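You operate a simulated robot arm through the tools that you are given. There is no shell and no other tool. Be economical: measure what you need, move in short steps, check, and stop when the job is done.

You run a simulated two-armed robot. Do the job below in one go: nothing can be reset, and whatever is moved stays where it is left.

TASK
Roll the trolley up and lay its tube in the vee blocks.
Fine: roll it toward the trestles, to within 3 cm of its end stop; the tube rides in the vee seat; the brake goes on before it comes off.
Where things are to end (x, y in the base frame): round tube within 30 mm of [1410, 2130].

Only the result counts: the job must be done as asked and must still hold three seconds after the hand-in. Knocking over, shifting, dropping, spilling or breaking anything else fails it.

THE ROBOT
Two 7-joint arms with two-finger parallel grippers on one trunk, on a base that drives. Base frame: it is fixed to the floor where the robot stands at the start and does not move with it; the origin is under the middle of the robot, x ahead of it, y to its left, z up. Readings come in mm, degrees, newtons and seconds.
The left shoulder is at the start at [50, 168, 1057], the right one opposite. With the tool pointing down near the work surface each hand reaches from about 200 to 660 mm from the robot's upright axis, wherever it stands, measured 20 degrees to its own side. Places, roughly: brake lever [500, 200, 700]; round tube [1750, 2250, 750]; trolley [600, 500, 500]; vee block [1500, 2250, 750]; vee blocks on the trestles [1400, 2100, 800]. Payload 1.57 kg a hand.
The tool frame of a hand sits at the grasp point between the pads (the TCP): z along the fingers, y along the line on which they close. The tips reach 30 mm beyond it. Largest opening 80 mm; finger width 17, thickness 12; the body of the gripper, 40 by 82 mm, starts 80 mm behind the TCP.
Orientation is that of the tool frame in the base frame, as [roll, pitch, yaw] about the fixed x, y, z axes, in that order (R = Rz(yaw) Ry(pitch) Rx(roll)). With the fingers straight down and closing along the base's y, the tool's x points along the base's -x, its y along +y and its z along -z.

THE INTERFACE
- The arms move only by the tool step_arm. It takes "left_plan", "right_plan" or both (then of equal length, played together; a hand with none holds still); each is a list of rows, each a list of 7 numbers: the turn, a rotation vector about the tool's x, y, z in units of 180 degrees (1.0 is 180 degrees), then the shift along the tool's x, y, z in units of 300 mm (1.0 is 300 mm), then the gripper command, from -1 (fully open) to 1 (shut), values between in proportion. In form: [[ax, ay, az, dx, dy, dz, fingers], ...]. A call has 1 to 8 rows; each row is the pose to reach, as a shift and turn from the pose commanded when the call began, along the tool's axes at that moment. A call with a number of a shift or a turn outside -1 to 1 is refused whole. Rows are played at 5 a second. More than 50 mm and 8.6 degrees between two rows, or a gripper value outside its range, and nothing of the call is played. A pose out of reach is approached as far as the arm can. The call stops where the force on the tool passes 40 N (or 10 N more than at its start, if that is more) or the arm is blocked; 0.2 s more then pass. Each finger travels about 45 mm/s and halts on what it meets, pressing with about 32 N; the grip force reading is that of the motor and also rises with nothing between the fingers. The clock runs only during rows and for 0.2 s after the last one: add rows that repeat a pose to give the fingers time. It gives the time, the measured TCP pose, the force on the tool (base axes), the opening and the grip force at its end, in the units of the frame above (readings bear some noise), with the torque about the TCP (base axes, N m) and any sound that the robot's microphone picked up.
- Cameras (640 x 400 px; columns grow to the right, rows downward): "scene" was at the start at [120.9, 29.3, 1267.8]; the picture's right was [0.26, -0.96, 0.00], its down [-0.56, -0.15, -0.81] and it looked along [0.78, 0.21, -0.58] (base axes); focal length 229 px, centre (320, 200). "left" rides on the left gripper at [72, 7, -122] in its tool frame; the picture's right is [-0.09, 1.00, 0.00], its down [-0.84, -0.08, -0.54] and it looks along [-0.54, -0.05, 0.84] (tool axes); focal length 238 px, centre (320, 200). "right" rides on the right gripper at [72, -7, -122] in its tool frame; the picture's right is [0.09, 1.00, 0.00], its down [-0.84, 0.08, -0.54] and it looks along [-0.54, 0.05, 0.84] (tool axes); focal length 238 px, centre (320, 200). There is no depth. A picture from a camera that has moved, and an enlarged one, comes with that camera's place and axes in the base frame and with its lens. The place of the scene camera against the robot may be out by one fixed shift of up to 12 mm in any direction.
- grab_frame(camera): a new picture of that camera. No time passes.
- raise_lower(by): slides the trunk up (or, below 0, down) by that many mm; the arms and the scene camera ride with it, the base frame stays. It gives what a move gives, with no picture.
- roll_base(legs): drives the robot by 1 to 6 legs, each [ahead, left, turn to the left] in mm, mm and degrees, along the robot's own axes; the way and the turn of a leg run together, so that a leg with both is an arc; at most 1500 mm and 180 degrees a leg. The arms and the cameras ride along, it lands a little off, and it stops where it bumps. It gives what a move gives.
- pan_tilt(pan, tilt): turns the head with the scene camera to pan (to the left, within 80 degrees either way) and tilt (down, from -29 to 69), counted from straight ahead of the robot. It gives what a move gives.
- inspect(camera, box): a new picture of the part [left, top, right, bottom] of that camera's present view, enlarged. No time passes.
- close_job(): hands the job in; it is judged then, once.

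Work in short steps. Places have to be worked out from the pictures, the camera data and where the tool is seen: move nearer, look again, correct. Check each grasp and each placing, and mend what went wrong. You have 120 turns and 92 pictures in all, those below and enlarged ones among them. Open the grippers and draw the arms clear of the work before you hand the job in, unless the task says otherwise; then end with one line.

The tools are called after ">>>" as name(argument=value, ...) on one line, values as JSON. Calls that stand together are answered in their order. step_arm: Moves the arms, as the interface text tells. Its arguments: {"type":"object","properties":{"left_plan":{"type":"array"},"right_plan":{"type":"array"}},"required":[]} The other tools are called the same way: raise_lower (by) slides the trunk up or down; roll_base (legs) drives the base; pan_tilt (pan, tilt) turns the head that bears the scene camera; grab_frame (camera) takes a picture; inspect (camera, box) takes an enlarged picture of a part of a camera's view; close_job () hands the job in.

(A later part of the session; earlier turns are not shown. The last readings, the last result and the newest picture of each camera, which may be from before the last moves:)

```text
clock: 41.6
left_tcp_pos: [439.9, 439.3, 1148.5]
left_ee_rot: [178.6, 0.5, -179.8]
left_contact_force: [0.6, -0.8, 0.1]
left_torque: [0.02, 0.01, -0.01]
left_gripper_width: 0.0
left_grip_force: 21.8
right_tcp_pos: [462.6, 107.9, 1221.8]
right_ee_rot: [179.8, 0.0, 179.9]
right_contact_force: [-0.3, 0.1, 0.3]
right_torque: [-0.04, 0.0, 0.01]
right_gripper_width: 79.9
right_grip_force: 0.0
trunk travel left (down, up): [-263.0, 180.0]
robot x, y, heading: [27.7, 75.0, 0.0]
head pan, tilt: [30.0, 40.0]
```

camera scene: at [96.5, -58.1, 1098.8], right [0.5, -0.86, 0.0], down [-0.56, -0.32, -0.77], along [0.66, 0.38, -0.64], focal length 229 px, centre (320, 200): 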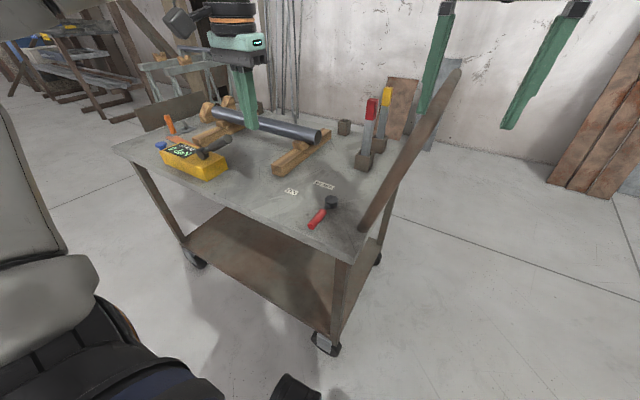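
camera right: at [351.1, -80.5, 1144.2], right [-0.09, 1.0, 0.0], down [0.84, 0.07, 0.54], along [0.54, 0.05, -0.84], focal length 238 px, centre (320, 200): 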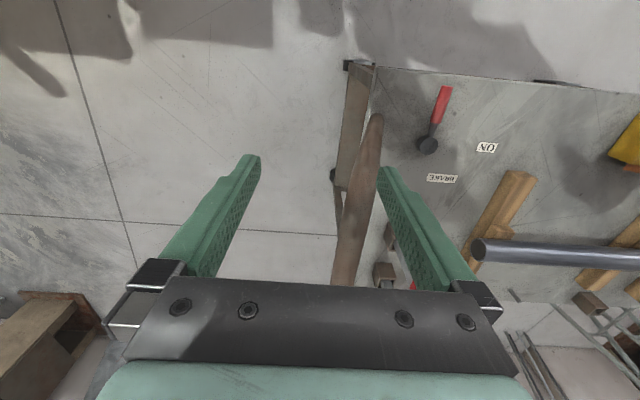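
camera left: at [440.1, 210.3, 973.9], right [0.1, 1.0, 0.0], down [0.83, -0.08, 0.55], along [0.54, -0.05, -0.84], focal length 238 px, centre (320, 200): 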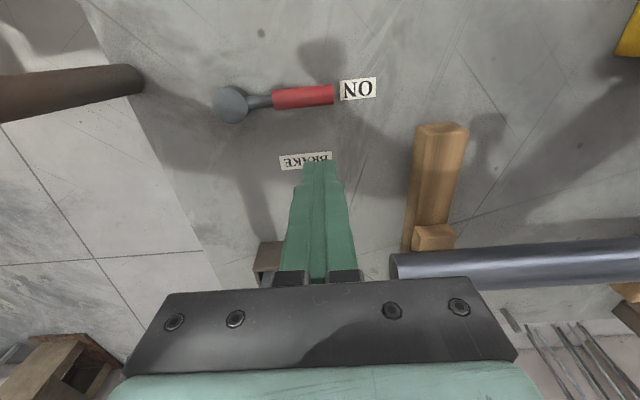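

Bring the right hand over the bar at about (540,−33,1070).

>>> step_arm(right_plan=[[0, 0, 0, 0, -0.09, 0.1, -1], [0, 0, 0, -0.05, -0.2, 0.2, -1], [0, 0, 0, -0.1, -0.3, 0.3, -1], [0, 0, 0, -0.15, -0.4, 0.4, -1], [0, 0, 0, -0.21, -0.47, 0.5, -1], [0, 0, 0, -0.26, -0.47, 0.5, -1]])

>>> pan_tilt(pan=-10, tilt=25)

>>> grab_frame(camera="right")

>>> grab_frame(camera="scene")

```text
clock: 43.0
left_tcp_pos: [437.7, 438.8, 1149.6]
left_ee_rot: [178.7, 0.7, -179.7]
left_contact_force: [-0.5, 0.0, 0.4]
left_torque: [0.01, -0.02, 0.01]
left_gripper_width: 0.0
left_grip_force: 22.0
right_tcp_pos: [539.3, -30.5, 1073.8]
right_ee_rot: [179.8, 0.0, 179.9]
right_contact_force: [0.0, -0.3, -0.7]
right_torque: [0.02, 0.0, 0.0]
right_gripper_width: 79.8
right_grip_force: 0.1
trunk travel left (down, up): [-263.0, 180.0]
robot x, y, heading: [25.7, 75.3, 0.3]
head pan, tilt: [30.0, 40.0]
```

```text
clock: 44.1
left_tcp_pos: [438.2, 438.8, 1149.7]
left_ee_rot: [178.7, 0.6, -179.8]
left_contact_force: [-0.1, -0.4, 0.0]
left_torque: [0.02, 0.01, -0.03]
left_gripper_width: 0.0
left_grip_force: 21.2
right_tcp_pos: [540.0, -31.8, 1073.5]
right_ee_rot: [179.7, 0.0, 179.9]
right_contact_force: [-0.8, 0.0, 0.9]
right_torque: [-0.02, -0.02, 0.02]
right_gripper_width: 79.9
right_grip_force: 0.1
trunk travel left (down, up): [-263.0, 180.0]
robot x, y, heading: [26.8, 72.1, 0.1]
head pan, tilt: [-10.0, 25.0]
```

```text
54 pictures are left
camera right: at [467.8, -39.1, 1195.0], right [-0.09, 1.0, 0.0], down [0.84, 0.07, 0.54], along [0.54, 0.05, -0.84], focal length 238 px, centre (320, 200)
```

right: 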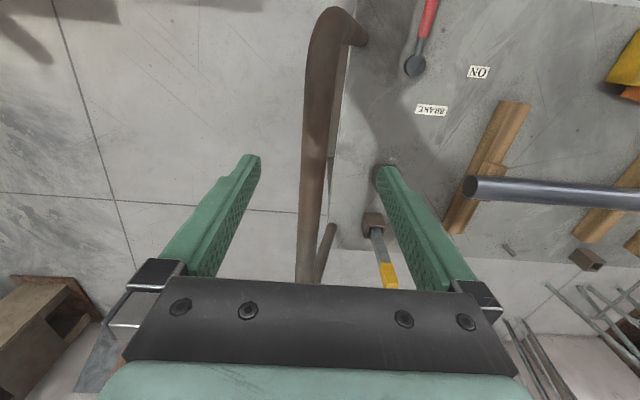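

```text
53 pictures are left
camera scene: at [152.5, 65.4, 1322.1], right [-0.17, -0.99, 0.0], down [-0.42, 0.07, -0.91], along [0.89, -0.15, -0.42], focal length 229 px, centre (320, 200)
```

scene: 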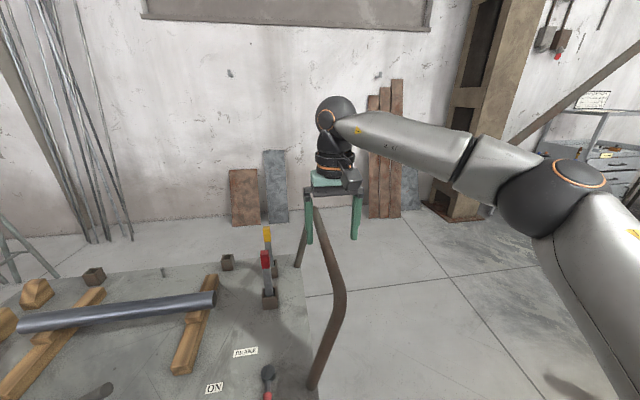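

The bar sits right between the open fingers, at y≈−33 and z≈960–980. Lower to z≈968 and close.

>>> step_arm(right_plan=[[0, 0, 0, 0, 0, 0.12, -1], [0, 0, 0, 0, 0, 0.24, -1], [0, 0, 0, 0, 0, 0.35, -1], [0, 0, 0, 0, 0, 0.35, 0.2], [0, 0, 0, 0, 0, 0.35, 1], [0, 0, 0, 0, 0, 0.35, 1], [0, 0, 0, 0, 0, 0.35, 1]])

>>> inspect(camera="scene", box=[220, 160, 420, 300])

```text
clock: 45.7
left_tcp_pos: [438.3, 437.9, 1150.5]
left_ee_rot: [178.7, 0.6, -179.7]
left_contact_force: [-1.1, -0.1, 0.8]
left_torque: [-0.04, 0.01, 0.0]
left_gripper_width: 0.2
left_grip_force: 21.5
right_tcp_pos: [539.5, -32.7, 967.7]
right_ee_rot: [179.9, -0.1, 179.8]
right_contact_force: [0.2, -5.0, -1.3]
right_torque: [-0.13, 0.12, 0.02]
right_gripper_width: 25.9
right_grip_force: 18.9
trunk travel left (down, up): [-263.0, 180.0]
robot x, y, heading: [26.9, 75.1, 0.3]
head pan, tilt: [-10.0, 25.0]
```

```text
2.86 times, centred on (320, 230) of scene
camera zoom: at [152.5, 64.7, 1322.1], right [-0.17, -0.99, 0.0], down [-0.42, 0.07, -0.91], along [0.89, -0.15, -0.42], focal length 655 px, centre (320, 114)
```

zoom: 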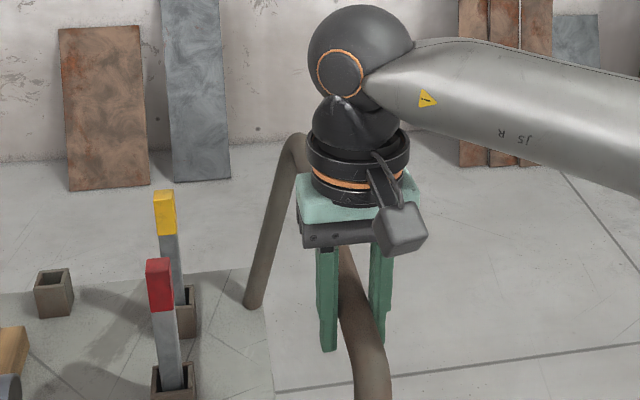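

The bar is gripped (26 mm). I test-roll the trolley 100 mm toward +y.

>>> roll_base(legs=[[0, 100, 0]])

>>> pan_tilt(pan=25, tilt=35)

>>> grab_frame(camera="scene")

```text
clock: 46.5
left_tcp_pos: [437.9, 459.2, 1152.7]
left_ee_rot: [178.5, 0.7, 179.9]
left_contact_force: [0.5, 0.3, 0.2]
left_torque: [0.03, 0.01, 0.0]
left_gripper_width: 0.0
left_grip_force: 21.1
right_tcp_pos: [538.3, -25.8, 967.4]
right_ee_rot: [-178.5, -0.3, 178.8]
right_contact_force: [-6.2, -18.1, 3.1]
right_torque: [-0.09, -0.47, 0.7]
right_gripper_width: 26.0
right_grip_force: 37.3
trunk travel left (down, up): [-263.0, 180.0]
robot x, y, heading: [24.4, 97.8, -0.2]
head pan, tilt: [-10.0, 25.0]
stopped in leg 1: the force on the tool passed its limit (the readings are from after the stop); the commanded pose is now the measured one
```

```text
clock: 47.5
left_tcp_pos: [439.3, 463.0, 1149.8]
left_ee_rot: [178.7, 0.6, -179.9]
left_contact_force: [0.1, -0.5, 0.2]
left_torque: [0.01, -0.02, 0.01]
left_gripper_width: 0.0
left_grip_force: 21.3
right_tcp_pos: [538.5, -18.8, 966.5]
right_ee_rot: [-178.8, -0.2, 179.3]
right_contact_force: [-2.6, 6.2, 1.4]
right_torque: [0.18, -0.41, 1.03]
right_gripper_width: 26.1
right_grip_force: 37.0
trunk travel left (down, up): [-263.0, 180.0]
robot x, y, heading: [27.0, 95.3, 0.1]
head pan, tilt: [25.0, 35.0]
```

```text
51 pictures are left
camera scene: at [140.7, 143.3, 1306.4], right [0.42, -0.91, 0.0], down [-0.52, -0.24, -0.82], along [0.74, 0.35, -0.57], focal length 229 px, centre (320, 200)
```

scene: 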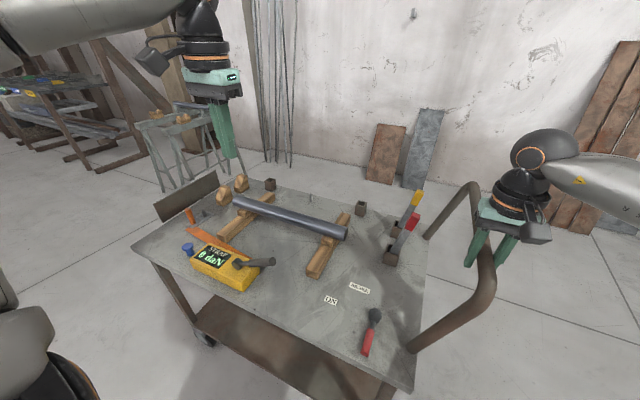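

The trolley moved ~14 mm; it was only the start-up force that tripped the limit. Nothing shifted. I try short legs.

>>> roll_base(legs=[[0, 15, 0], [0, 20, 0], [0, 25, 0], [0, 30, 0], [0, 30, 0], [0, 30, 0]])

```text
clock: 50.4
left_tcp_pos: [438.7, 612.0, 1149.7]
left_ee_rot: [178.7, 0.6, -179.9]
left_contact_force: [0.4, -1.1, 0.1]
left_torque: [0.01, -0.01, 0.0]
left_gripper_width: 0.2
left_grip_force: 21.2
right_tcp_pos: [538.6, 131.3, 965.3]
right_ee_rot: [-178.7, -0.3, 179.4]
right_contact_force: [2.8, 2.4, -4.3]
right_torque: [0.27, -0.63, 0.99]
right_gripper_width: 26.1
right_grip_force: 37.3
trunk travel left (down, up): [-263.0, 180.0]
robot x, y, heading: [25.0, 246.4, -0.0]
head pan, tilt: [25.0, 35.0]
```

Short legs work: 150 mm moved with low force. Continue with the same.

>>> roll_base(legs=[[0, 30, 0], [0, 35, 0], [0, 40, 0], [0, 40, 0], [0, 40, 0], [0, 30, 0]])

>>> grab_frame(camera="scene")

```text
clock: 53.6
left_tcp_pos: [438.8, 828.1, 1149.5]
left_ee_rot: [178.7, 0.4, -179.8]
left_contact_force: [0.4, -0.8, 0.1]
left_torque: [0.02, 0.02, -0.02]
left_gripper_width: 0.3
left_grip_force: 21.7
right_tcp_pos: [537.8, 347.4, 965.1]
right_ee_rot: [-178.9, -0.2, 179.8]
right_contact_force: [8.5, 5.6, -1.0]
right_torque: [0.32, -0.66, 0.87]
right_gripper_width: 25.7
right_grip_force: 37.3
trunk travel left (down, up): [-263.0, 180.0]
robot x, y, heading: [22.9, 463.4, 0.0]
head pan, tilt: [25.0, 35.0]
```

```text
50 pictures are left
camera scene: at [141.3, 508.0, 1306.1], right [0.43, -0.9, 0.0], down [-0.52, -0.24, -0.82], along [0.74, 0.35, -0.57], focal length 229 px, centre (320, 200)
```

scene: 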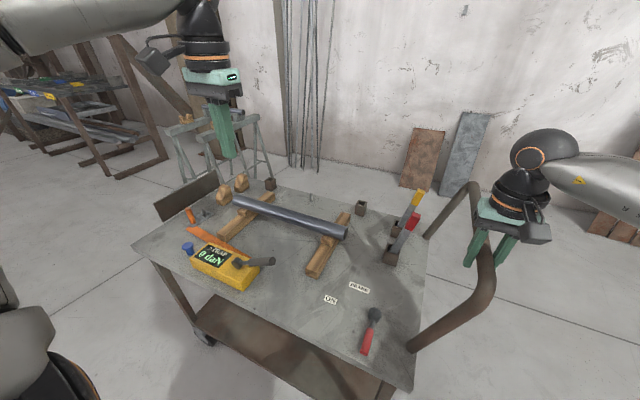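

All steady, tube seated. Continue rolling.

>>> roll_base(legs=[[0, 35, 0], [0, 40, 0], [0, 45, 0], [0, 45, 0], [0, 45, 0], [0, 35, 0]])

>>> roll_base(legs=[[0, 35, 0], [0, 35, 0], [0, 35, 0], [0, 35, 0], [0, 35, 0], [0, 30, 0]])

>>> grab_frame(camera="scene")

```text
clock: 55.8
left_tcp_pos: [439.0, 956.7, 1151.1]
left_ee_rot: [178.7, 0.6, 179.8]
left_contact_force: [0.1, 0.1, 0.7]
left_torque: [-0.02, -0.01, -0.02]
left_gripper_width: 0.0
left_grip_force: 21.2
right_tcp_pos: [539.5, 464.6, 965.4]
right_ee_rot: [-177.3, -0.2, 178.7]
right_contact_force: [-0.7, -6.5, -0.9]
right_torque: [-0.35, -0.25, 0.69]
right_gripper_width: 26.0
right_grip_force: 36.9
trunk travel left (down, up): [-263.0, 180.0]
robot x, y, heading: [19.4, 595.6, -0.0]
head pan, tilt: [25.0, 35.0]
stopped in leg 4: the force on the tool passed its limit (the readings are from after the stop); the commanded pose is now the measured one
```

```text
clock: 56.6
left_tcp_pos: [437.9, 970.2, 1151.6]
left_ee_rot: [178.6, 0.7, 179.6]
left_contact_force: [-0.4, 0.1, -0.1]
left_torque: [0.0, 0.01, -0.01]
left_gripper_width: 0.0
left_grip_force: 21.3
right_tcp_pos: [540.1, 463.5, 965.9]
right_ee_rot: [-175.8, -0.6, 177.4]
right_contact_force: [-2.2, -4.3, 1.5]
right_torque: [-0.4, -0.24, 0.68]
right_gripper_width: 26.6
right_grip_force: 37.3
trunk travel left (down, up): [-263.0, 180.0]
robot x, y, heading: [17.6, 613.9, -0.5]
head pan, tilt: [25.0, 35.0]
stopped in leg 1: the force on the tool passed its limit (the readings are from after the stop); the commanded pose is now the measured one
```

```text
49 pictures are left
camera scene: at [139.6, 652.2, 1306.4], right [0.42, -0.91, 0.0], down [-0.52, -0.24, -0.82], along [0.74, 0.34, -0.57], focal length 229 px, centre (320, 200)
```

scene: 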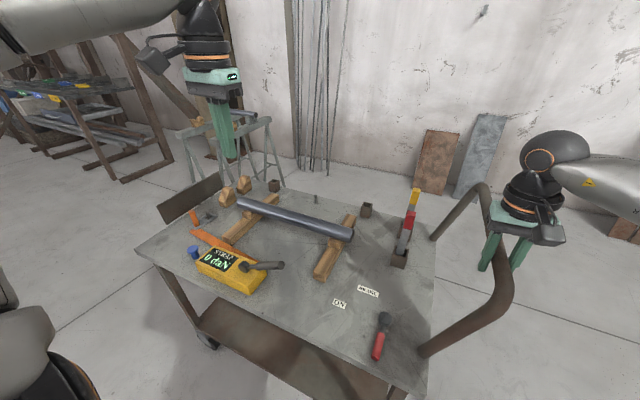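

The hand is held at y≈464 while the base pushes on, so the trolley is at its end stop after ≈497 mm. I keep the push on with the right hand and bring the left hand over to set the brake.

>>> step_arm(left_plan=[[0, 0, 0, 0, -0.15, 0.06, 1], [0, 0, 0, 0, -0.3, 0.12, 1], [0, 0, 0, 0, -0.45, 0.18, 1], [0, 0, 0, 0, -0.6, 0.24, 1], [0, 0, 0, 0.02, -0.75, 0.3, 1], [0, 0, 0, 0.04, -0.9, 0.36, 1], [0, 0, 0, 0.08, -1.0, 0.45, 1], [0, 0, 0, 0.12, -1.0, 0.58, 1]])

>>> grab_frame(camera="left")

```text
clock: 58.4
left_tcp_pos: [391.5, 715.5, 971.2]
left_ee_rot: [178.7, 0.8, 179.7]
left_contact_force: [-0.4, -0.2, 1.2]
left_torque: [0.01, -0.04, 0.01]
left_gripper_width: 0.0
left_grip_force: 20.6
left hand out of reach, approached as far as the arm can: row 6, 7, 8
right_tcp_pos: [539.6, 464.3, 965.6]
right_ee_rot: [-175.9, -0.5, 177.2]
right_contact_force: [-3.7, -11.7, 0.8]
right_torque: [0.16, -0.06, 0.62]
right_gripper_width: 26.4
right_grip_force: 37.1
trunk travel left (down, up): [-263.0, 180.0]
robot x, y, heading: [22.7, 608.8, -0.3]
head pan, tilt: [25.0, 35.0]
```

```text
48 pictures are left
camera left: at [317.1, 719.3, 1091.4], right [0.1, 0.99, 0.02], down [0.83, -0.09, 0.55], along [0.55, -0.03, -0.83], focal length 238 px, centre (320, 200)
```

left: 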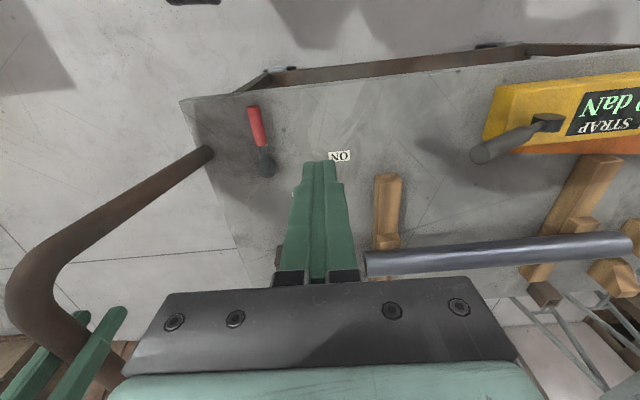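

The left hand can't cross that far. The trolley should stand by itself, so I release the bar with the right hand, lift it, then shift the base right for the left hand to reach the lever.

>>> step_arm(right_plan=[[0, 0, 0, 0, 0, 0, -1], [0, 0, 0, 0, 0, 0, -1], [0, 0, 0, 0, 0, 0, -1], [0, 0, 0, 0, 0, -0.15, -1], [0, 0, 0, 0, 0, -0.3, -1], [0, 0, 0, 0, 0, -0.45, -1]])

>>> grab_frame(camera="left")

```text
clock: 59.8
left_tcp_pos: [391.6, 715.4, 970.5]
left_ee_rot: [178.8, 0.7, 179.5]
left_contact_force: [0.7, 0.3, -0.1]
left_torque: [-0.01, 0.01, -0.01]
left_gripper_width: 0.0
left_grip_force: 21.4
right_tcp_pos: [541.5, 474.7, 1097.5]
right_ee_rot: [-175.7, -0.7, 177.4]
right_contact_force: [0.8, -0.2, 0.4]
right_torque: [-0.01, -0.03, 0.0]
right_gripper_width: 79.8
right_grip_force: 0.0
trunk travel left (down, up): [-263.0, 180.0]
robot x, y, heading: [25.6, 610.1, -0.2]
head pan, tilt: [25.0, 35.0]
```

```text
47 pictures are left
camera left: at [317.3, 720.9, 1090.9], right [0.1, 0.99, 0.02], down [0.83, -0.09, 0.55], along [0.55, -0.04, -0.83], focal length 238 px, centre (320, 200)
```

left: 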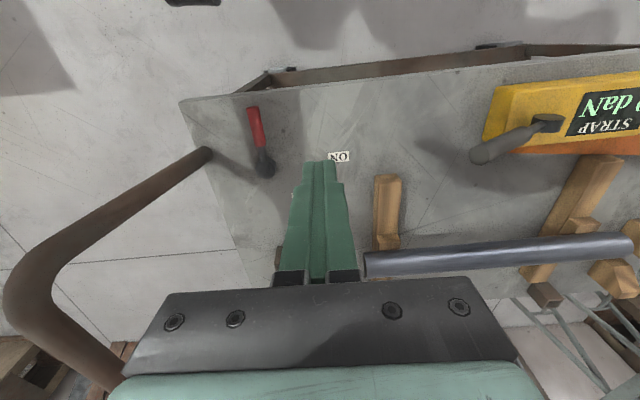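

The trolley stayed put (pivot at ≈(475,621)). Raise the left hand above the handle height, then shift the base right 210 mm.

>>> step_arm(left_plan=[[0, 0, 0, 0, 0.05, -0.15, 1], [0, 0, 0, 0, 0.1, -0.3, 1], [0, 0, 0, 0, 0.1, -0.45, 1]])

>>> roll_base(legs=[[0, -220, 0]])

```text
clock: 60.6
left_tcp_pos: [389.6, 745.5, 1106.0]
left_ee_rot: [178.7, 0.5, 179.6]
left_contact_force: [-0.2, -0.3, -0.7]
left_torque: [-0.01, 0.0, 0.01]
left_gripper_width: 0.0
left_grip_force: 21.4
right_tcp_pos: [541.5, 475.2, 1097.6]
right_ee_rot: [-175.8, -0.6, 177.3]
right_contact_force: [0.3, 0.3, -1.3]
right_torque: [-0.02, -0.04, 0.0]
right_gripper_width: 80.1
right_grip_force: 0.0
trunk travel left (down, up): [-263.0, 180.0]
robot x, y, heading: [20.4, 610.2, 0.0]
head pan, tilt: [25.0, 35.0]
```

```text
clock: 62.3
left_tcp_pos: [389.6, 525.0, 1106.3]
left_ee_rot: [178.5, 0.6, 179.8]
left_contact_force: [0.5, 0.2, -0.2]
left_torque: [0.05, 0.01, -0.01]
left_gripper_width: 0.1
left_grip_force: 21.3
right_tcp_pos: [542.5, 255.5, 1097.4]
right_ee_rot: [-175.8, -0.6, 177.7]
right_contact_force: [-0.3, -1.0, -0.5]
right_torque: [0.04, 0.0, 0.02]
right_gripper_width: 80.3
right_grip_force: 0.0
trunk travel left (down, up): [-263.0, 180.0]
robot x, y, heading: [23.3, 386.4, 0.3]
head pan, tilt: [25.0, 35.0]
```

Move to (402,585) and down to z≈806 above the lever's near side.

>>> step_arm(left_plan=[[0, 0, 0, -0.02, 0.1, 0.1, 1], [0, 0, 0, -0.04, 0.2, 0.2, 1], [0, 0, 0, -0.04, 0.2, 0.35, 1], [0, 0, 0, -0.04, 0.2, 0.5, 1], [0, 0, 0, -0.04, 0.2, 0.65, 1], [0, 0, 0, -0.04, 0.2, 0.8, 1], [0, 0, 0, -0.04, 0.2, 0.95, 1]])

>>> grab_frame(camera="left")

```text
clock: 63.9
left_tcp_pos: [404.7, 592.2, 820.1]
left_ee_rot: [178.7, 0.6, 180.0]
left_contact_force: [-0.1, 0.0, 0.2]
left_torque: [-0.01, 0.0, 0.0]
left_gripper_width: 0.0
left_grip_force: 21.5
right_tcp_pos: [541.7, 256.2, 1097.6]
right_ee_rot: [-175.8, -0.6, 177.6]
right_contact_force: [-0.8, 0.3, -0.1]
right_torque: [-0.02, 0.01, 0.02]
right_gripper_width: 80.1
right_grip_force: 0.0
trunk travel left (down, up): [-263.0, 180.0]
robot x, y, heading: [24.1, 386.8, 0.3]
head pan, tilt: [25.0, 35.0]
```

```text
46 pictures are left
camera left: at [330.7, 596.0, 940.8], right [0.09, 1.0, 0.02], down [0.83, -0.09, 0.55], along [0.55, -0.03, -0.84], focal length 238 px, centre (320, 200)
```

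left: 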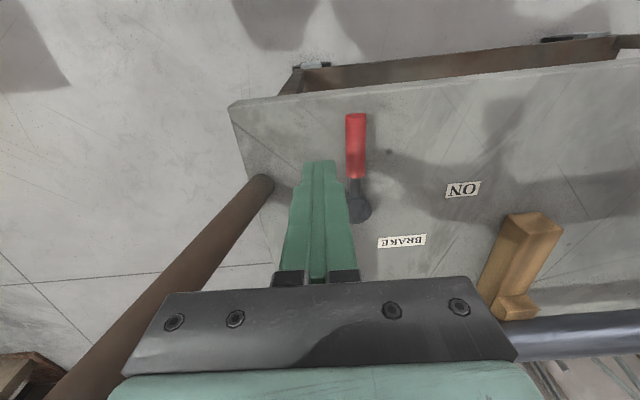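

The fingertip is on the −y side of the lever. Lower to z≈754 and sweep the lever back toward ON.

>>> step_arm(left_plan=[[0, 0, 0, 0, 0, 0.11, 1], [0, 0, 0, 0, 0, 0.22, 1], [0, 0, 0, 0.016, 0.077, 0.22, 1], [0, 0, 0, 0.012, 0.17, 0.22, 1], [0, 0, 0, -0.014, 0.233, 0.22, 1], [0, 0, 0, -0.058, 0.287, 0.22, 1], [0, 0, 0, -0.118, 0.327, 0.22, 1]])

>>> grab_frame(camera="left")

```text
clock: 65.5
left_tcp_pos: [441.0, 691.9, 759.0]
left_ee_rot: [178.6, 0.7, 179.8]
left_contact_force: [0.1, -0.3, -0.5]
left_torque: [-0.05, 0.01, 0.02]
left_gripper_width: 0.2
left_grip_force: 21.6
left hand out of reach, approached as far as the arm can: row 2
right_tcp_pos: [541.8, 255.0, 1097.5]
right_ee_rot: [-175.7, -0.6, 177.6]
right_contact_force: [-0.6, 0.4, -0.4]
right_torque: [-0.01, 0.02, -0.01]
right_gripper_width: 80.3
right_grip_force: 0.0
trunk travel left (down, up): [-263.0, 180.0]
robot x, y, heading: [24.1, 385.4, 0.1]
head pan, tilt: [25.0, 35.0]
```

```text
45 pictures are left
camera left: at [366.7, 695.9, 878.6], right [0.09, 1.0, 0.03], down [0.83, -0.09, 0.55], along [0.55, -0.03, -0.84], focal length 238 px, centre (320, 200)
```

left: 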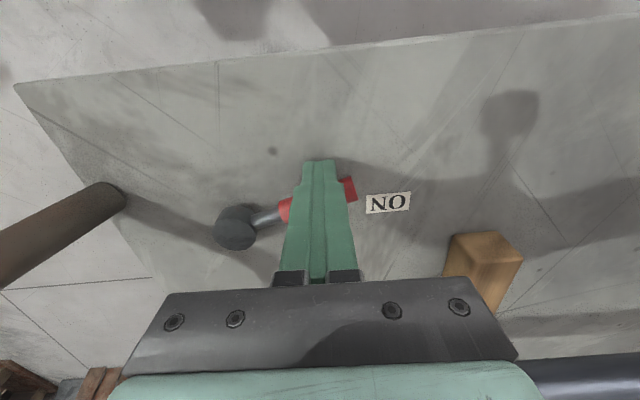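

The lever is nearly at ON. Push the last bit in +x until it stops.

>>> step_arm(left_plan=[[0, 0, 0, -0.03, 0.01, 0, 1], [0, 0, 0, -0.06, 0.01, 0, 1], [0, 0, 0, -0.08, 0.01, 0, 1], [0, 0, 0, -0.1, 0.01, 0, 1], [0, 0, 0, -0.115, 0.01, 0, 1]])

>>> grab_frame(camera="left")

```text
clock: 66.8
left_tcp_pos: [463.3, 695.3, 755.5]
left_ee_rot: [178.2, -1.4, 179.9]
left_contact_force: [-8.2, -1.6, 1.5]
left_torque: [0.1, 0.12, 0.01]
left_gripper_width: 0.0
left_grip_force: 21.6
right_tcp_pos: [542.6, 254.5, 1098.0]
right_ee_rot: [-175.8, -0.6, 177.7]
right_contact_force: [0.5, 0.6, 0.2]
right_torque: [-0.02, 0.02, 0.0]
right_gripper_width: 80.0
right_grip_force: 0.1
trunk travel left (down, up): [-263.0, 180.0]
robot x, y, heading: [22.1, 388.6, 0.1]
head pan, tilt: [25.0, 35.0]
stopped in row 5 (left hand): the force on the tool passed its limit (the readings are from after the stop); the commanded pose is now the measured one
```

```text
44 pictures are left
camera left: at [393.5, 698.1, 878.1], right [0.09, 1.0, 0.03], down [0.85, -0.09, 0.52], along [0.52, -0.03, -0.85], focal length 238 px, centre (320, 200)
```

left: 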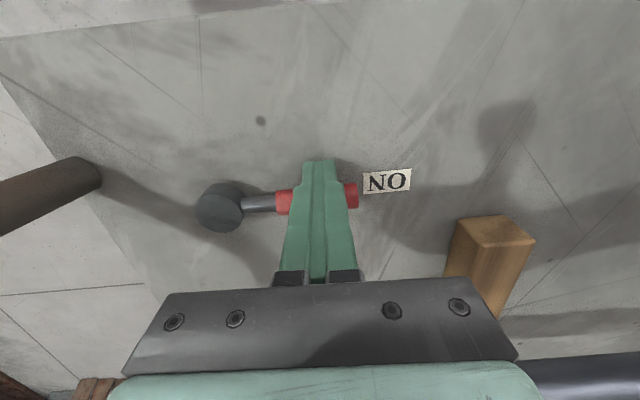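

The brake is hard at ON. I draw the left hand off and up.

>>> step_arm(left_plan=[[0, 0, 0, 0.05, 0, 0, 1], [0, 0, 0, 0.07, 0, -0.13, 1], [0, 0, 0, 0.07, 0, -0.29, 1], [0, 0, 0, 0.07, 0, -0.45, 1], [0, 0, 0, 0.07, 0, -0.61, 1], [0, 0, 0, 0.07, 0, -0.77, 1], [0, 0, 0, 0.07, 0, -0.93, -1], [0, 0, 0, 0.07, 0, -1.0, -1]])

>>> step_arm(left_plan=[[0, 0, 0.046, 0, 0.08, 0, -1], [0, 0, 0.092, 0, 0.16, 0, -1], [0, 0, 0.138, 0, 0.24, 0, -1], [0, 0, 0.184, 0, 0.24, 0, -1], [0, 0, 0.23, 0, 0.24, 0, -1], [0, 0, 0.276, 0, 0.24, 0, -1], [0, 0, 0.322, 0, 0.24, 0, -1], [0, 0, 0.368, 0, 0.24, 0, -1]], right_plan=[[0, 0, -0.046, 0.1, 0, 0, -1], [0, 0, -0.092, 0.2, 0, 0, -1], [0, 0, -0.138, 0.3, 0, 0, -1], [0, 0, -0.184, 0.35, 0, 0, -1], [0, 0, -0.23, 0.35, 0, 0, -1], [0, 0, -0.276, 0.35, 0, 0, -1], [0, 0, -0.322, 0.35, 0, 0, -1], [0, 0, -0.368, 0.35, 0, 0, -1]])

```text
clock: 68.6
left_tcp_pos: [449.8, 688.0, 1056.5]
left_ee_rot: [178.4, -0.9, 180.0]
left_contact_force: [-1.0, -0.2, 1.1]
left_torque: [-0.01, 0.02, 0.02]
left_gripper_width: 49.8
left_grip_force: 0.0
right_tcp_pos: [542.5, 256.6, 1097.6]
right_ee_rot: [-175.8, -0.7, 177.7]
right_contact_force: [0.2, -0.2, 0.4]
right_torque: [0.02, 0.04, -0.01]
right_gripper_width: 79.9
right_grip_force: 0.1
trunk travel left (down, up): [-263.0, 180.0]
robot x, y, heading: [21.3, 389.2, 0.3]
head pan, tilt: [25.0, 35.0]
```

```text
clock: 70.4
left_tcp_pos: [449.4, 758.6, 1058.9]
left_ee_rot: [-179.8, -1.8, 113.5]
left_contact_force: [-0.3, 0.3, -1.2]
left_torque: [0.0, 0.01, 0.0]
left_gripper_width: 80.0
left_grip_force: 0.0
right_tcp_pos: [423.6, 267.9, 1093.2]
right_ee_rot: [-178.8, -4.0, -116.1]
right_contact_force: [-0.3, 0.5, -1.0]
right_torque: [0.0, -0.03, 0.01]
right_gripper_width: 80.1
right_grip_force: 0.0
right hand out of reach, approached as far as the arm can: row 8
trunk travel left (down, up): [-263.0, 180.0]
robot x, y, heading: [23.2, 387.1, 0.0]
head pan, tilt: [25.0, 35.0]
```

The right hand stopped a bit short at yaw −116. I finish the turns and level both hands.

>>> step_arm(left_plan=[[0, 0, 0.045, 0, 0, 0, -1], [0, 0, 0.09, 0, 0, 0, -1], [0, 0, 0.13, 0, 0, 0, -1], [0, 0, 0.13, 0, 0, 0, -1]], right_plan=[[0, -0.01, -0.04, 0, 0, 0, -1], [0, -0.022, -0.08, 0, 0, 0, -1], [0, -0.022, -0.12, 0, 0, 0, -1], [0, -0.022, -0.145, 0, 0, 0, -1]])

```text
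clock: 71.4
left_tcp_pos: [450.7, 758.4, 1057.6]
left_ee_rot: [-179.1, -1.7, 90.1]
left_contact_force: [0.0, -0.7, 0.4]
left_torque: [-0.02, -0.02, 0.0]
left_gripper_width: 80.0
left_grip_force: 0.0
right_tcp_pos: [330.2, 309.1, 1070.6]
right_ee_rot: [-179.8, -0.2, -90.3]
right_contact_force: [0.1, 0.0, 1.2]
right_torque: [-0.01, 0.0, 0.0]
right_gripper_width: 80.0
right_grip_force: 0.0
right hand out of reach, approached as far as the arm can: row 1, 2, 3, 4
trunk travel left (down, up): [-263.0, 180.0]
robot x, y, heading: [21.8, 390.6, 0.0]
head pan, tilt: [25.0, 35.0]
```

With this yaw the right hand has poor reach, so I'll use the left hand alone at the tube's centre (≈(680,1021), z≈782). Drive so that the centre lies about 20° to the left.

>>> roll_base(legs=[[0, 430, 0], [45, 0, 0]])

>>> grab_frame(camera="left")

```text
clock: 74.5
left_tcp_pos: [495.7, 1183.9, 1056.9]
left_ee_rot: [-179.0, -1.6, 90.1]
left_contact_force: [0.7, -0.1, -0.6]
left_torque: [0.06, 0.01, -0.02]
left_gripper_width: 80.0
left_grip_force: 0.1
right_tcp_pos: [375.7, 735.4, 1069.9]
right_ee_rot: [-179.8, -0.3, -90.4]
right_contact_force: [0.2, -0.1, 0.0]
right_torque: [0.01, 0.01, 0.0]
right_gripper_width: 80.0
right_grip_force: 0.0
trunk travel left (down, up): [-263.0, 180.0]
robot x, y, heading: [67.8, 811.3, 0.1]
head pan, tilt: [25.0, 35.0]
```

```text
43 pictures are left
camera left: at [503.2, 1253.1, 1180.9], right [1.0, -0.09, -0.02], down [-0.07, -0.85, 0.52], along [-0.06, -0.52, -0.85], focal length 238 px, centre (320, 200)
```

left: 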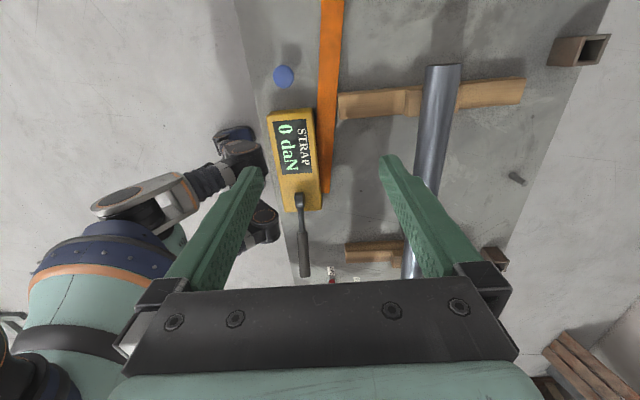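

Good view of the tube. Move the left hand to about (675,1021,927) above the tube centre.

>>> step_arm(left_plan=[[0, 0, 0, -0.09, 0.1, 0.07, -1], [0, 0, 0, -0.18, 0.2, 0.14, -1], [0, 0, 0, -0.27, 0.3, 0.21, -1], [0, 0, 0, -0.36, 0.4, 0.28, -1], [0, 0, 0, -0.45, 0.5, 0.35, -1], [0, 0, 0, -0.543, 0.6, 0.43, -1]])

>>> grab_frame(camera="left")

```text
clock: 75.9
left_tcp_pos: [601.8, 1067.9, 932.9]
left_ee_rot: [-179.2, -1.5, 90.2]
left_contact_force: [0.5, 1.0, 0.0]
left_torque: [-0.01, -0.01, -0.02]
left_gripper_width: 80.0
left_grip_force: 0.1
left hand out of reach, approached as far as the arm can: row 5, 6
right_tcp_pos: [376.4, 735.3, 1070.2]
right_ee_rot: [-179.7, -0.3, -90.3]
right_contact_force: [-0.5, 0.7, -0.1]
right_torque: [-0.01, -0.01, 0.0]
right_gripper_width: 79.9
right_grip_force: 0.0
trunk travel left (down, up): [-263.0, 180.0]
robot x, y, heading: [67.4, 815.4, -0.1]
head pan, tilt: [25.0, 35.0]
```

```text
42 pictures are left
camera left: at [609.6, 1136.2, 1056.7], right [1.0, -0.09, -0.02], down [-0.07, -0.85, 0.52], along [-0.06, -0.52, -0.85], focal length 238 px, centre (320, 200)
```

left: 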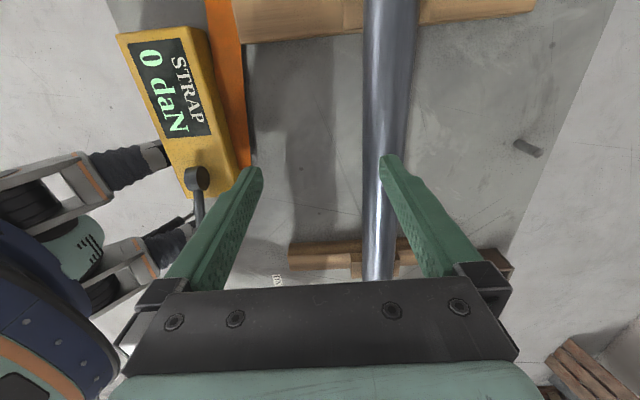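

The arm stopped at x≈602 at this height. The listed reach applies lower down, so I go down some (still clear of the tube) while moving forward.

>>> step_arm(left_plan=[[0, 0, 0, -0.05, 0, 0.08, -1], [0, 0, 0, -0.1, 0.05, 0.16, -1], [0, 0, 0, -0.15, 0.12, 0.2, -1], [0, 0, 0, -0.15, 0.2, 0.2, -1], [0, 0, 0, -0.15, 0.25, 0.2, -1]])

```text
clock: 77.1
left_tcp_pos: [590.9, 1064.2, 902.0]
left_ee_rot: [-179.2, -1.6, 90.1]
left_contact_force: [-0.7, 0.9, 0.1]
left_torque: [-0.01, 0.01, 0.0]
left_gripper_width: 79.8
left_grip_force: 0.0
left hand out of reach, approached as far as the arm can: row 1, 2, 3, 4, 5
right_tcp_pos: [374.7, 734.8, 1070.0]
right_ee_rot: [-179.8, -0.4, -90.4]
right_contact_force: [-0.6, 0.1, -0.1]
right_torque: [-0.02, 0.02, -0.01]
right_gripper_width: 80.0
right_grip_force: 0.0
trunk travel left (down, up): [-263.0, 180.0]
robot x, y, heading: [65.7, 813.2, -0.2]
head pan, tilt: [25.0, 35.0]
```

Lower is worse, so the shoulder is high relative to the tube. I tilt the fingers outward by 30° about the tube's axis, which suits a round tube and extends reach.

>>> step_arm(left_plan=[[-0.042, 0, 0, 0, 0, -0.05, -1], [-0.084, 0, 0, 0, 0, -0.1, -1], [-0.126, 0, 0, -0.03, 0.05, -0.15, -1], [-0.167, 0, 0, -0.06, 0.1, -0.2, -1], [-0.167, 0, 0, -0.1, 0.17, -0.25, -1], [-0.167, 0, 0, -0.12, 0.22, -0.25, -1]])

```text
clock: 78.5
left_tcp_pos: [658.1, 1025.0, 972.9]
left_ee_rot: [150.8, -1.6, 90.1]
left_contact_force: [-0.4, 1.2, 0.0]
left_torque: [0.0, 0.03, 0.02]
left_gripper_width: 80.0
left_grip_force: 0.1
right_tcp_pos: [376.2, 735.4, 1069.5]
right_ee_rot: [-179.8, -0.2, -90.4]
right_contact_force: [1.3, -0.3, 1.3]
right_torque: [-0.01, 0.01, 0.01]
right_gripper_width: 80.0
right_grip_force: 0.0
trunk travel left (down, up): [-263.0, 180.0]
robot x, y, heading: [70.7, 812.7, -0.1]
head pan, tilt: [25.0, 35.0]
```

Reach is now fine. Lower the trunk 100 mm and look.

>>> raise_lower(by=-100)

>>> grab_frame(camera="left")

>>> pan_tilt(pan=18, tilt=35)

>>> grab_frame(camera="scene")

```text
clock: 79.8
left_tcp_pos: [657.6, 1025.3, 873.0]
left_ee_rot: [150.8, -1.6, 90.1]
left_contact_force: [0.1, -1.1, 0.2]
left_torque: [0.0, 0.0, -0.02]
left_gripper_width: 79.7
left_grip_force: 0.2
right_tcp_pos: [374.5, 734.4, 970.5]
right_ee_rot: [-179.7, -0.3, -90.4]
right_contact_force: [-0.3, 0.9, 0.7]
right_torque: [0.01, 0.04, 0.01]
right_gripper_width: 79.8
right_grip_force: 0.1
trunk travel left (down, up): [-163.0, 280.0]
robot x, y, heading: [68.7, 815.1, -0.3]
head pan, tilt: [25.0, 35.0]
```

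```text
41 pictures are left
camera left: at [604.2, 1093.9, 984.3], right [0.87, -0.1, 0.48], down [-0.33, -0.85, 0.41], along [0.37, -0.52, -0.77], focal length 238 px, centre (320, 200)
```

left: 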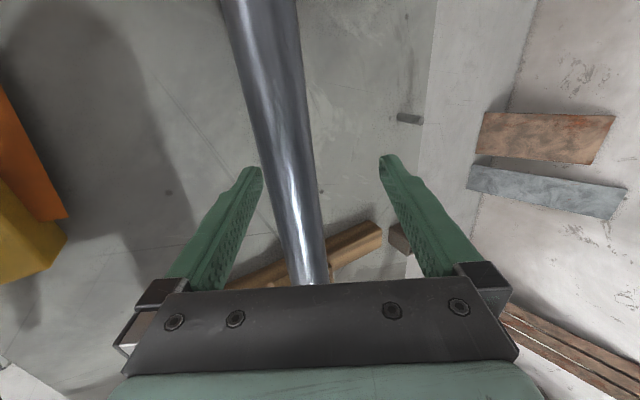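

```text
clock: 80.5
left_tcp_pos: [659.4, 1025.5, 873.2]
left_ee_rot: [150.8, -1.6, 90.1]
left_contact_force: [-0.1, -0.5, -0.6]
left_torque: [-0.02, -0.01, 0.0]
left_gripper_width: 80.2
left_grip_force: 0.1
right_tcp_pos: [374.4, 734.7, 970.0]
right_ee_rot: [-179.8, -0.3, -90.4]
right_contact_force: [-0.3, 0.8, -0.6]
right_torque: [-0.02, -0.01, 0.0]
right_gripper_width: 80.0
right_grip_force: 0.1
trunk travel left (down, up): [-163.0, 280.0]
robot x, y, heading: [67.7, 813.2, -0.3]
head pan, tilt: [18.0, 35.0]
```

```text
40 pictures are left
camera scene: at [187.8, 848.7, 1206.3], right [0.31, -0.95, 0.0], down [-0.55, -0.18, -0.82], along [0.78, 0.25, -0.57], focal length 229 px, centre (320, 200)
```

scene: 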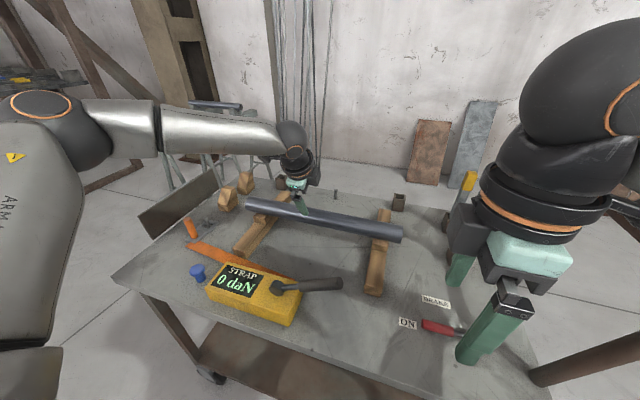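

The brake lever shows ON. In the tool frame the tube is ≈26 mm toward the near finger and ≈90 mm down the fingers. Move most of the way and check.

>>> step_arm(left_plan=[[0, 0, 0, 0, -0.087, 0, -1], [0, 0, 0, 0, -0.087, 0.1, -1], [0, 0, 0, 0, -0.087, 0.18, -1]])

>>> grab_frame(camera="left")

>>> inspect(camera="scene", box=[230, 130, 420, 300])

```text
clock: 81.3
left_tcp_pos: [662.2, 1028.5, 812.3]
left_ee_rot: [150.8, -1.6, 90.1]
left_contact_force: [-1.1, 0.1, -1.1]
left_torque: [0.01, 0.01, 0.0]
left_gripper_width: 80.1
left_grip_force: 0.0
right_tcp_pos: [376.3, 735.3, 970.4]
right_ee_rot: [-179.8, -0.3, -90.4]
right_contact_force: [0.8, -0.5, 0.1]
right_torque: [0.0, -0.04, -0.02]
right_gripper_width: 80.2
right_grip_force: 0.0
trunk travel left (down, up): [-163.0, 280.0]
robot x, y, heading: [71.0, 815.9, 0.1]
head pan, tilt: [18.0, 35.0]
```

```text
39 pictures are left
camera left: at [608.1, 1096.6, 923.4], right [0.87, -0.1, 0.48], down [-0.33, -0.85, 0.41], along [0.37, -0.52, -0.77], focal length 238 px, centre (320, 200)
```

left: 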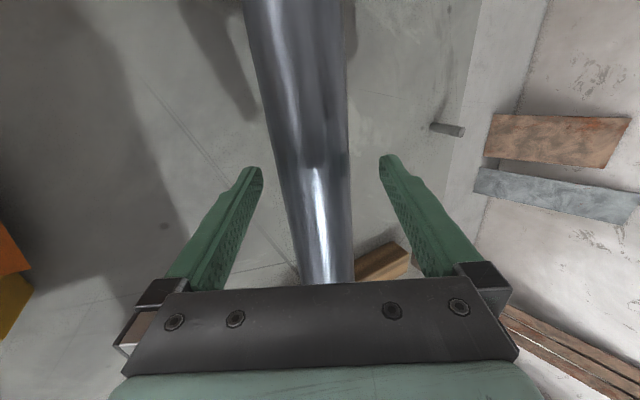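

```text
2.35 times, centred on (325, 215) of scene
camera zoom: at [188.0, 848.7, 1206.3], right [0.31, -0.95, 0.0], down [-0.55, -0.18, -0.82], along [0.78, 0.25, -0.57], focal length 540 px, centre (308, 165)
```

zoom: 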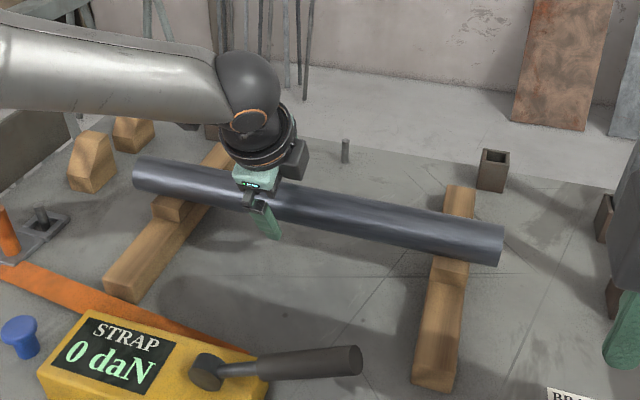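

Laterally centred; along the tube I'm ~12 mm too far in +y. Shift, go 30 mm deeper and close.

>>> step_arm(left_plan=[[0, 0, 0, -0.04, -0.01, 0.05, -1], [0, 0, 0, -0.04, -0.01, 0.11, -1], [0, 0, 0, -0.04, -0.01, 0.11, 0], [0, 0, 0, -0.04, -0.01, 0.11, 1], [0, 0, 0, -0.04, -0.01, 0.11, 1], [0, 0, 0, -0.04, -0.01, 0.11, 1]])

>>> grab_frame(camera="left")

```text
clock: 82.7
left_tcp_pos: [665.5, 1030.9, 798.4]
left_ee_rot: [149.7, -1.5, 90.2]
left_contact_force: [29.2, 0.3, 20.4]
left_torque: [-0.4, -0.27, 0.23]
left_gripper_width: 47.7
left_grip_force: 30.4
left hand out of reach, approached as far as the arm can: row 1, 2, 3, 4, 5, 6
right_tcp_pos: [376.8, 734.9, 970.2]
right_ee_rot: [-179.9, -0.3, -90.5]
right_contact_force: [0.5, 0.3, 0.4]
right_torque: [0.01, 0.0, 0.02]
right_gripper_width: 80.1
right_grip_force: 0.1
trunk travel left (down, up): [-163.0, 280.0]
robot x, y, heading: [72.1, 814.8, 0.1]
head pan, tilt: [18.0, 35.0]
```

```text
37 pictures are left
camera left: at [608.3, 1099.5, 908.4], right [0.86, -0.1, 0.5], down [-0.34, -0.85, 0.41], along [0.38, -0.52, -0.76], focal length 238 px, centre (320, 200)
```

left: 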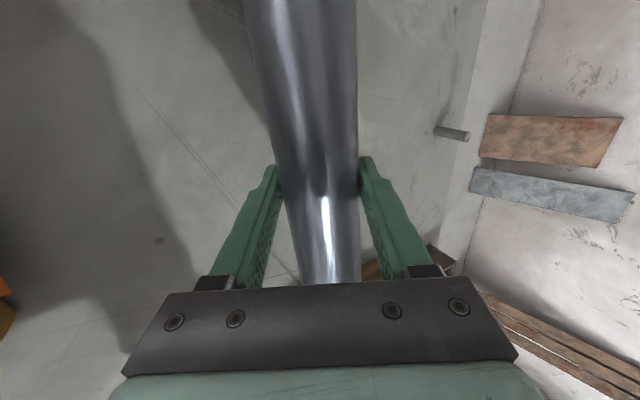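

Grip closed at 47.7 mm but one-sided, as the arm is at its reach limit. I open, back off and lower the trunk for more reach.

>>> step_arm(left_plan=[[0, 0, 0, 0, 0, 0, -1], [0, 0, 0, 0, 0, 0, -1], [0, 0, 0, -0.02, 0, -0.13, -1], [0, 0, 0, -0.04, 0, -0.26, -1], [0, 0, 0, -0.05, 0, -0.4, -1]])

>>> raise_lower(by=-90)

>>> grab_frame(camera="left")

```text
clock: 83.9
left_tcp_pos: [601.9, 1013.0, 894.2]
left_ee_rot: [150.9, -1.7, 90.1]
left_contact_force: [0.7, -0.2, -0.2]
left_torque: [0.01, -0.01, 0.0]
left_gripper_width: 80.1
left_grip_force: 0.1
right_tcp_pos: [374.6, 736.1, 970.9]
right_ee_rot: [-179.8, -0.3, -90.4]
right_contact_force: [-0.6, 0.1, 0.6]
right_torque: [0.0, 0.01, -0.02]
right_gripper_width: 80.0
right_grip_force: 0.0
trunk travel left (down, up): [-163.0, 280.0]
robot x, y, heading: [69.2, 813.5, 0.2]
head pan, tilt: [18.0, 35.0]
```

```text
clock: 85.2
left_tcp_pos: [603.7, 1013.4, 813.5]
left_ee_rot: [149.5, -1.5, 90.3]
left_contact_force: [-10.1, 2.1, 11.4]
left_torque: [-0.08, -0.63, 0.07]
left_gripper_width: 77.5
left_grip_force: 0.0
right_tcp_pos: [372.6, 737.3, 882.3]
right_ee_rot: [-179.6, -0.3, -90.4]
right_contact_force: [-0.2, 0.7, 0.6]
right_torque: [-0.01, -0.01, 0.03]
right_gripper_width: 79.8
right_grip_force: 0.0
trunk travel left (down, up): [-73.0, 370.0]
robot x, y, heading: [69.0, 815.2, -0.1]
head pan, tilt: [18.0, 35.0]
stopped: the force on the tool passed its limit (the readings are from after the stop); the commanded pose is now the measured one
```

```text
36 pictures are left
camera left: at [546.5, 1082.0, 923.8], right [0.86, -0.1, 0.5], down [-0.34, -0.85, 0.41], along [0.39, -0.52, -0.76], focal length 238 px, centre (320, 200)
```

left: 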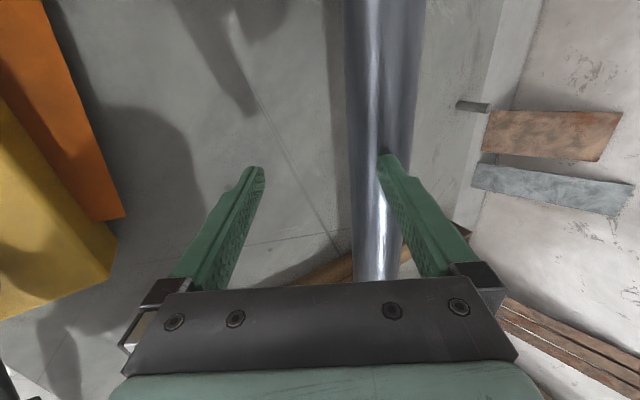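

The far finger rested on the tube. Lift straight up 60 mm first.

>>> step_arm(left_plan=[[0, 0, 0, 0, 0.04, -0.07, -1], [0, 0, 0, 0, 0.1, -0.17, -1]])

>>> grab_frame(camera="left")

>>> grab_frame(camera="scene")

```text
clock: 85.8
left_tcp_pos: [603.9, 1012.5, 872.1]
left_ee_rot: [149.8, -1.5, 90.3]
left_contact_force: [0.4, 0.2, -0.1]
left_torque: [0.05, 0.03, -0.02]
left_gripper_width: 79.9
left_grip_force: 0.1
right_tcp_pos: [372.9, 737.3, 882.1]
right_ee_rot: [-179.5, -0.3, -90.3]
right_contact_force: [0.1, -1.0, 0.2]
right_torque: [-0.03, 0.01, -0.03]
right_gripper_width: 80.0
right_grip_force: 0.0
trunk travel left (down, up): [-73.0, 370.0]
robot x, y, heading: [66.4, 815.9, -0.0]
head pan, tilt: [18.0, 35.0]
```

```text
35 pictures are left
camera left: at [547.7, 1080.8, 981.5], right [0.86, -0.1, 0.5], down [-0.34, -0.85, 0.41], along [0.38, -0.52, -0.77], focal length 238 px, centre (320, 200)
```

left: 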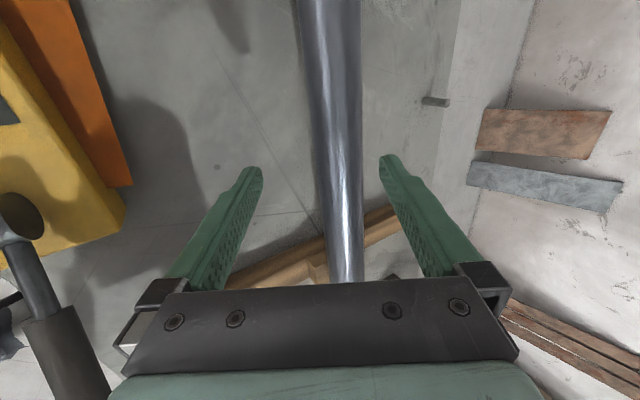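

```text
34 pictures are left
camera scene: at [185.1, 849.2, 1116.8], right [0.31, -0.95, 0.0], down [-0.54, -0.18, -0.82], along [0.78, 0.25, -0.57], focal length 229 px, centre (320, 200)
```

scene: 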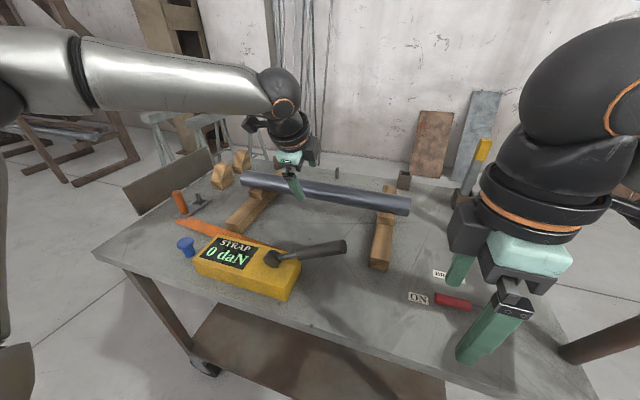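

Image and geometry agree: tube is +22 mm in tool y and ≈117 mm down the fingers. Approach in steps, checking force.

>>> step_arm(left_plan=[[0, 0, 0, 0, 0.073, 0.05, -1], [0, 0, 0, 0, 0.073, 0.16, -1], [0, 0, 0, 0, 0.073, 0.27, -1], [0, 0, 0, 0, 0.073, 0.34, -1], [0, 0, 0, 0, 0.073, 0.38, -1]])

>>> grab_frame(camera="left")

```text
clock: 87.0
left_tcp_pos: [676.3, 1017.4, 784.8]
left_ee_rot: [149.6, -1.4, 90.3]
left_contact_force: [-0.2, -1.0, 0.4]
left_torque: [0.0, -0.01, 0.0]
left_gripper_width: 79.9
left_grip_force: 0.0
left hand out of reach, approached as far as the arm can: row 5
right_tcp_pos: [372.9, 735.9, 881.8]
right_ee_rot: [-179.7, -0.3, -90.3]
right_contact_force: [0.9, 0.3, 0.3]
right_torque: [-0.01, 0.03, 0.0]
right_gripper_width: 80.0
right_grip_force: 0.0
trunk travel left (down, up): [-73.0, 370.0]
robot x, y, heading: [65.8, 812.0, 0.1]
head pan, tilt: [18.0, 35.0]
```

```text
33 pictures are left
camera left: at [619.8, 1086.5, 894.3], right [0.86, -0.1, 0.5], down [-0.34, -0.85, 0.41], along [0.38, -0.52, -0.76], focal length 238 px, centre (320, 200)
```

left: 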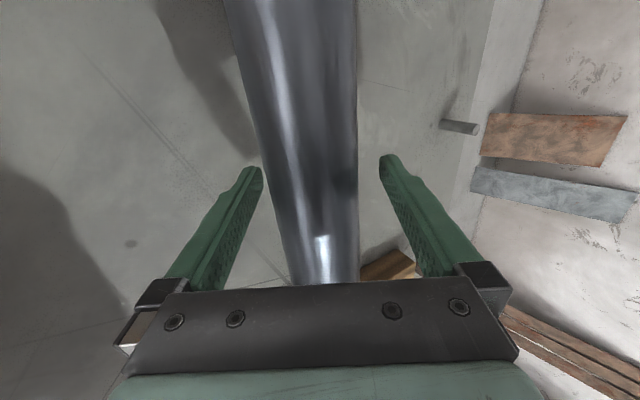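

TCP is at tube height now. Tiny lateral correction and close.

>>> step_arm(left_plan=[[0, 0, 0, 0, -0.013, 0, -1], [0, 0, 0, 0, -0.013, 0, 0], [0, 0, 0, 0, -0.013, 0, 1], [0, 0, 0, 0, -0.013, 0, 1], [0, 0, 0, 0, -0.013, 0, 1], [0, 0, 0, 0, -0.013, 0, 1]])

```text
clock: 88.4
left_tcp_pos: [674.3, 1017.1, 783.9]
left_ee_rot: [149.4, -1.3, 90.3]
left_contact_force: [16.9, -1.3, 4.1]
left_torque: [-0.07, 0.04, 0.26]
left_gripper_width: 47.4
left_grip_force: 31.7
right_tcp_pos: [373.5, 736.2, 880.8]
right_ee_rot: [-179.7, -0.3, -90.2]
right_contact_force: [0.3, -0.4, -0.5]
right_torque: [0.0, 0.01, -0.01]
right_gripper_width: 80.1
right_grip_force: 0.0
trunk travel left (down, up): [-73.0, 370.0]
robot x, y, heading: [65.2, 818.1, 0.1]
head pan, tilt: [18.0, 35.0]
```

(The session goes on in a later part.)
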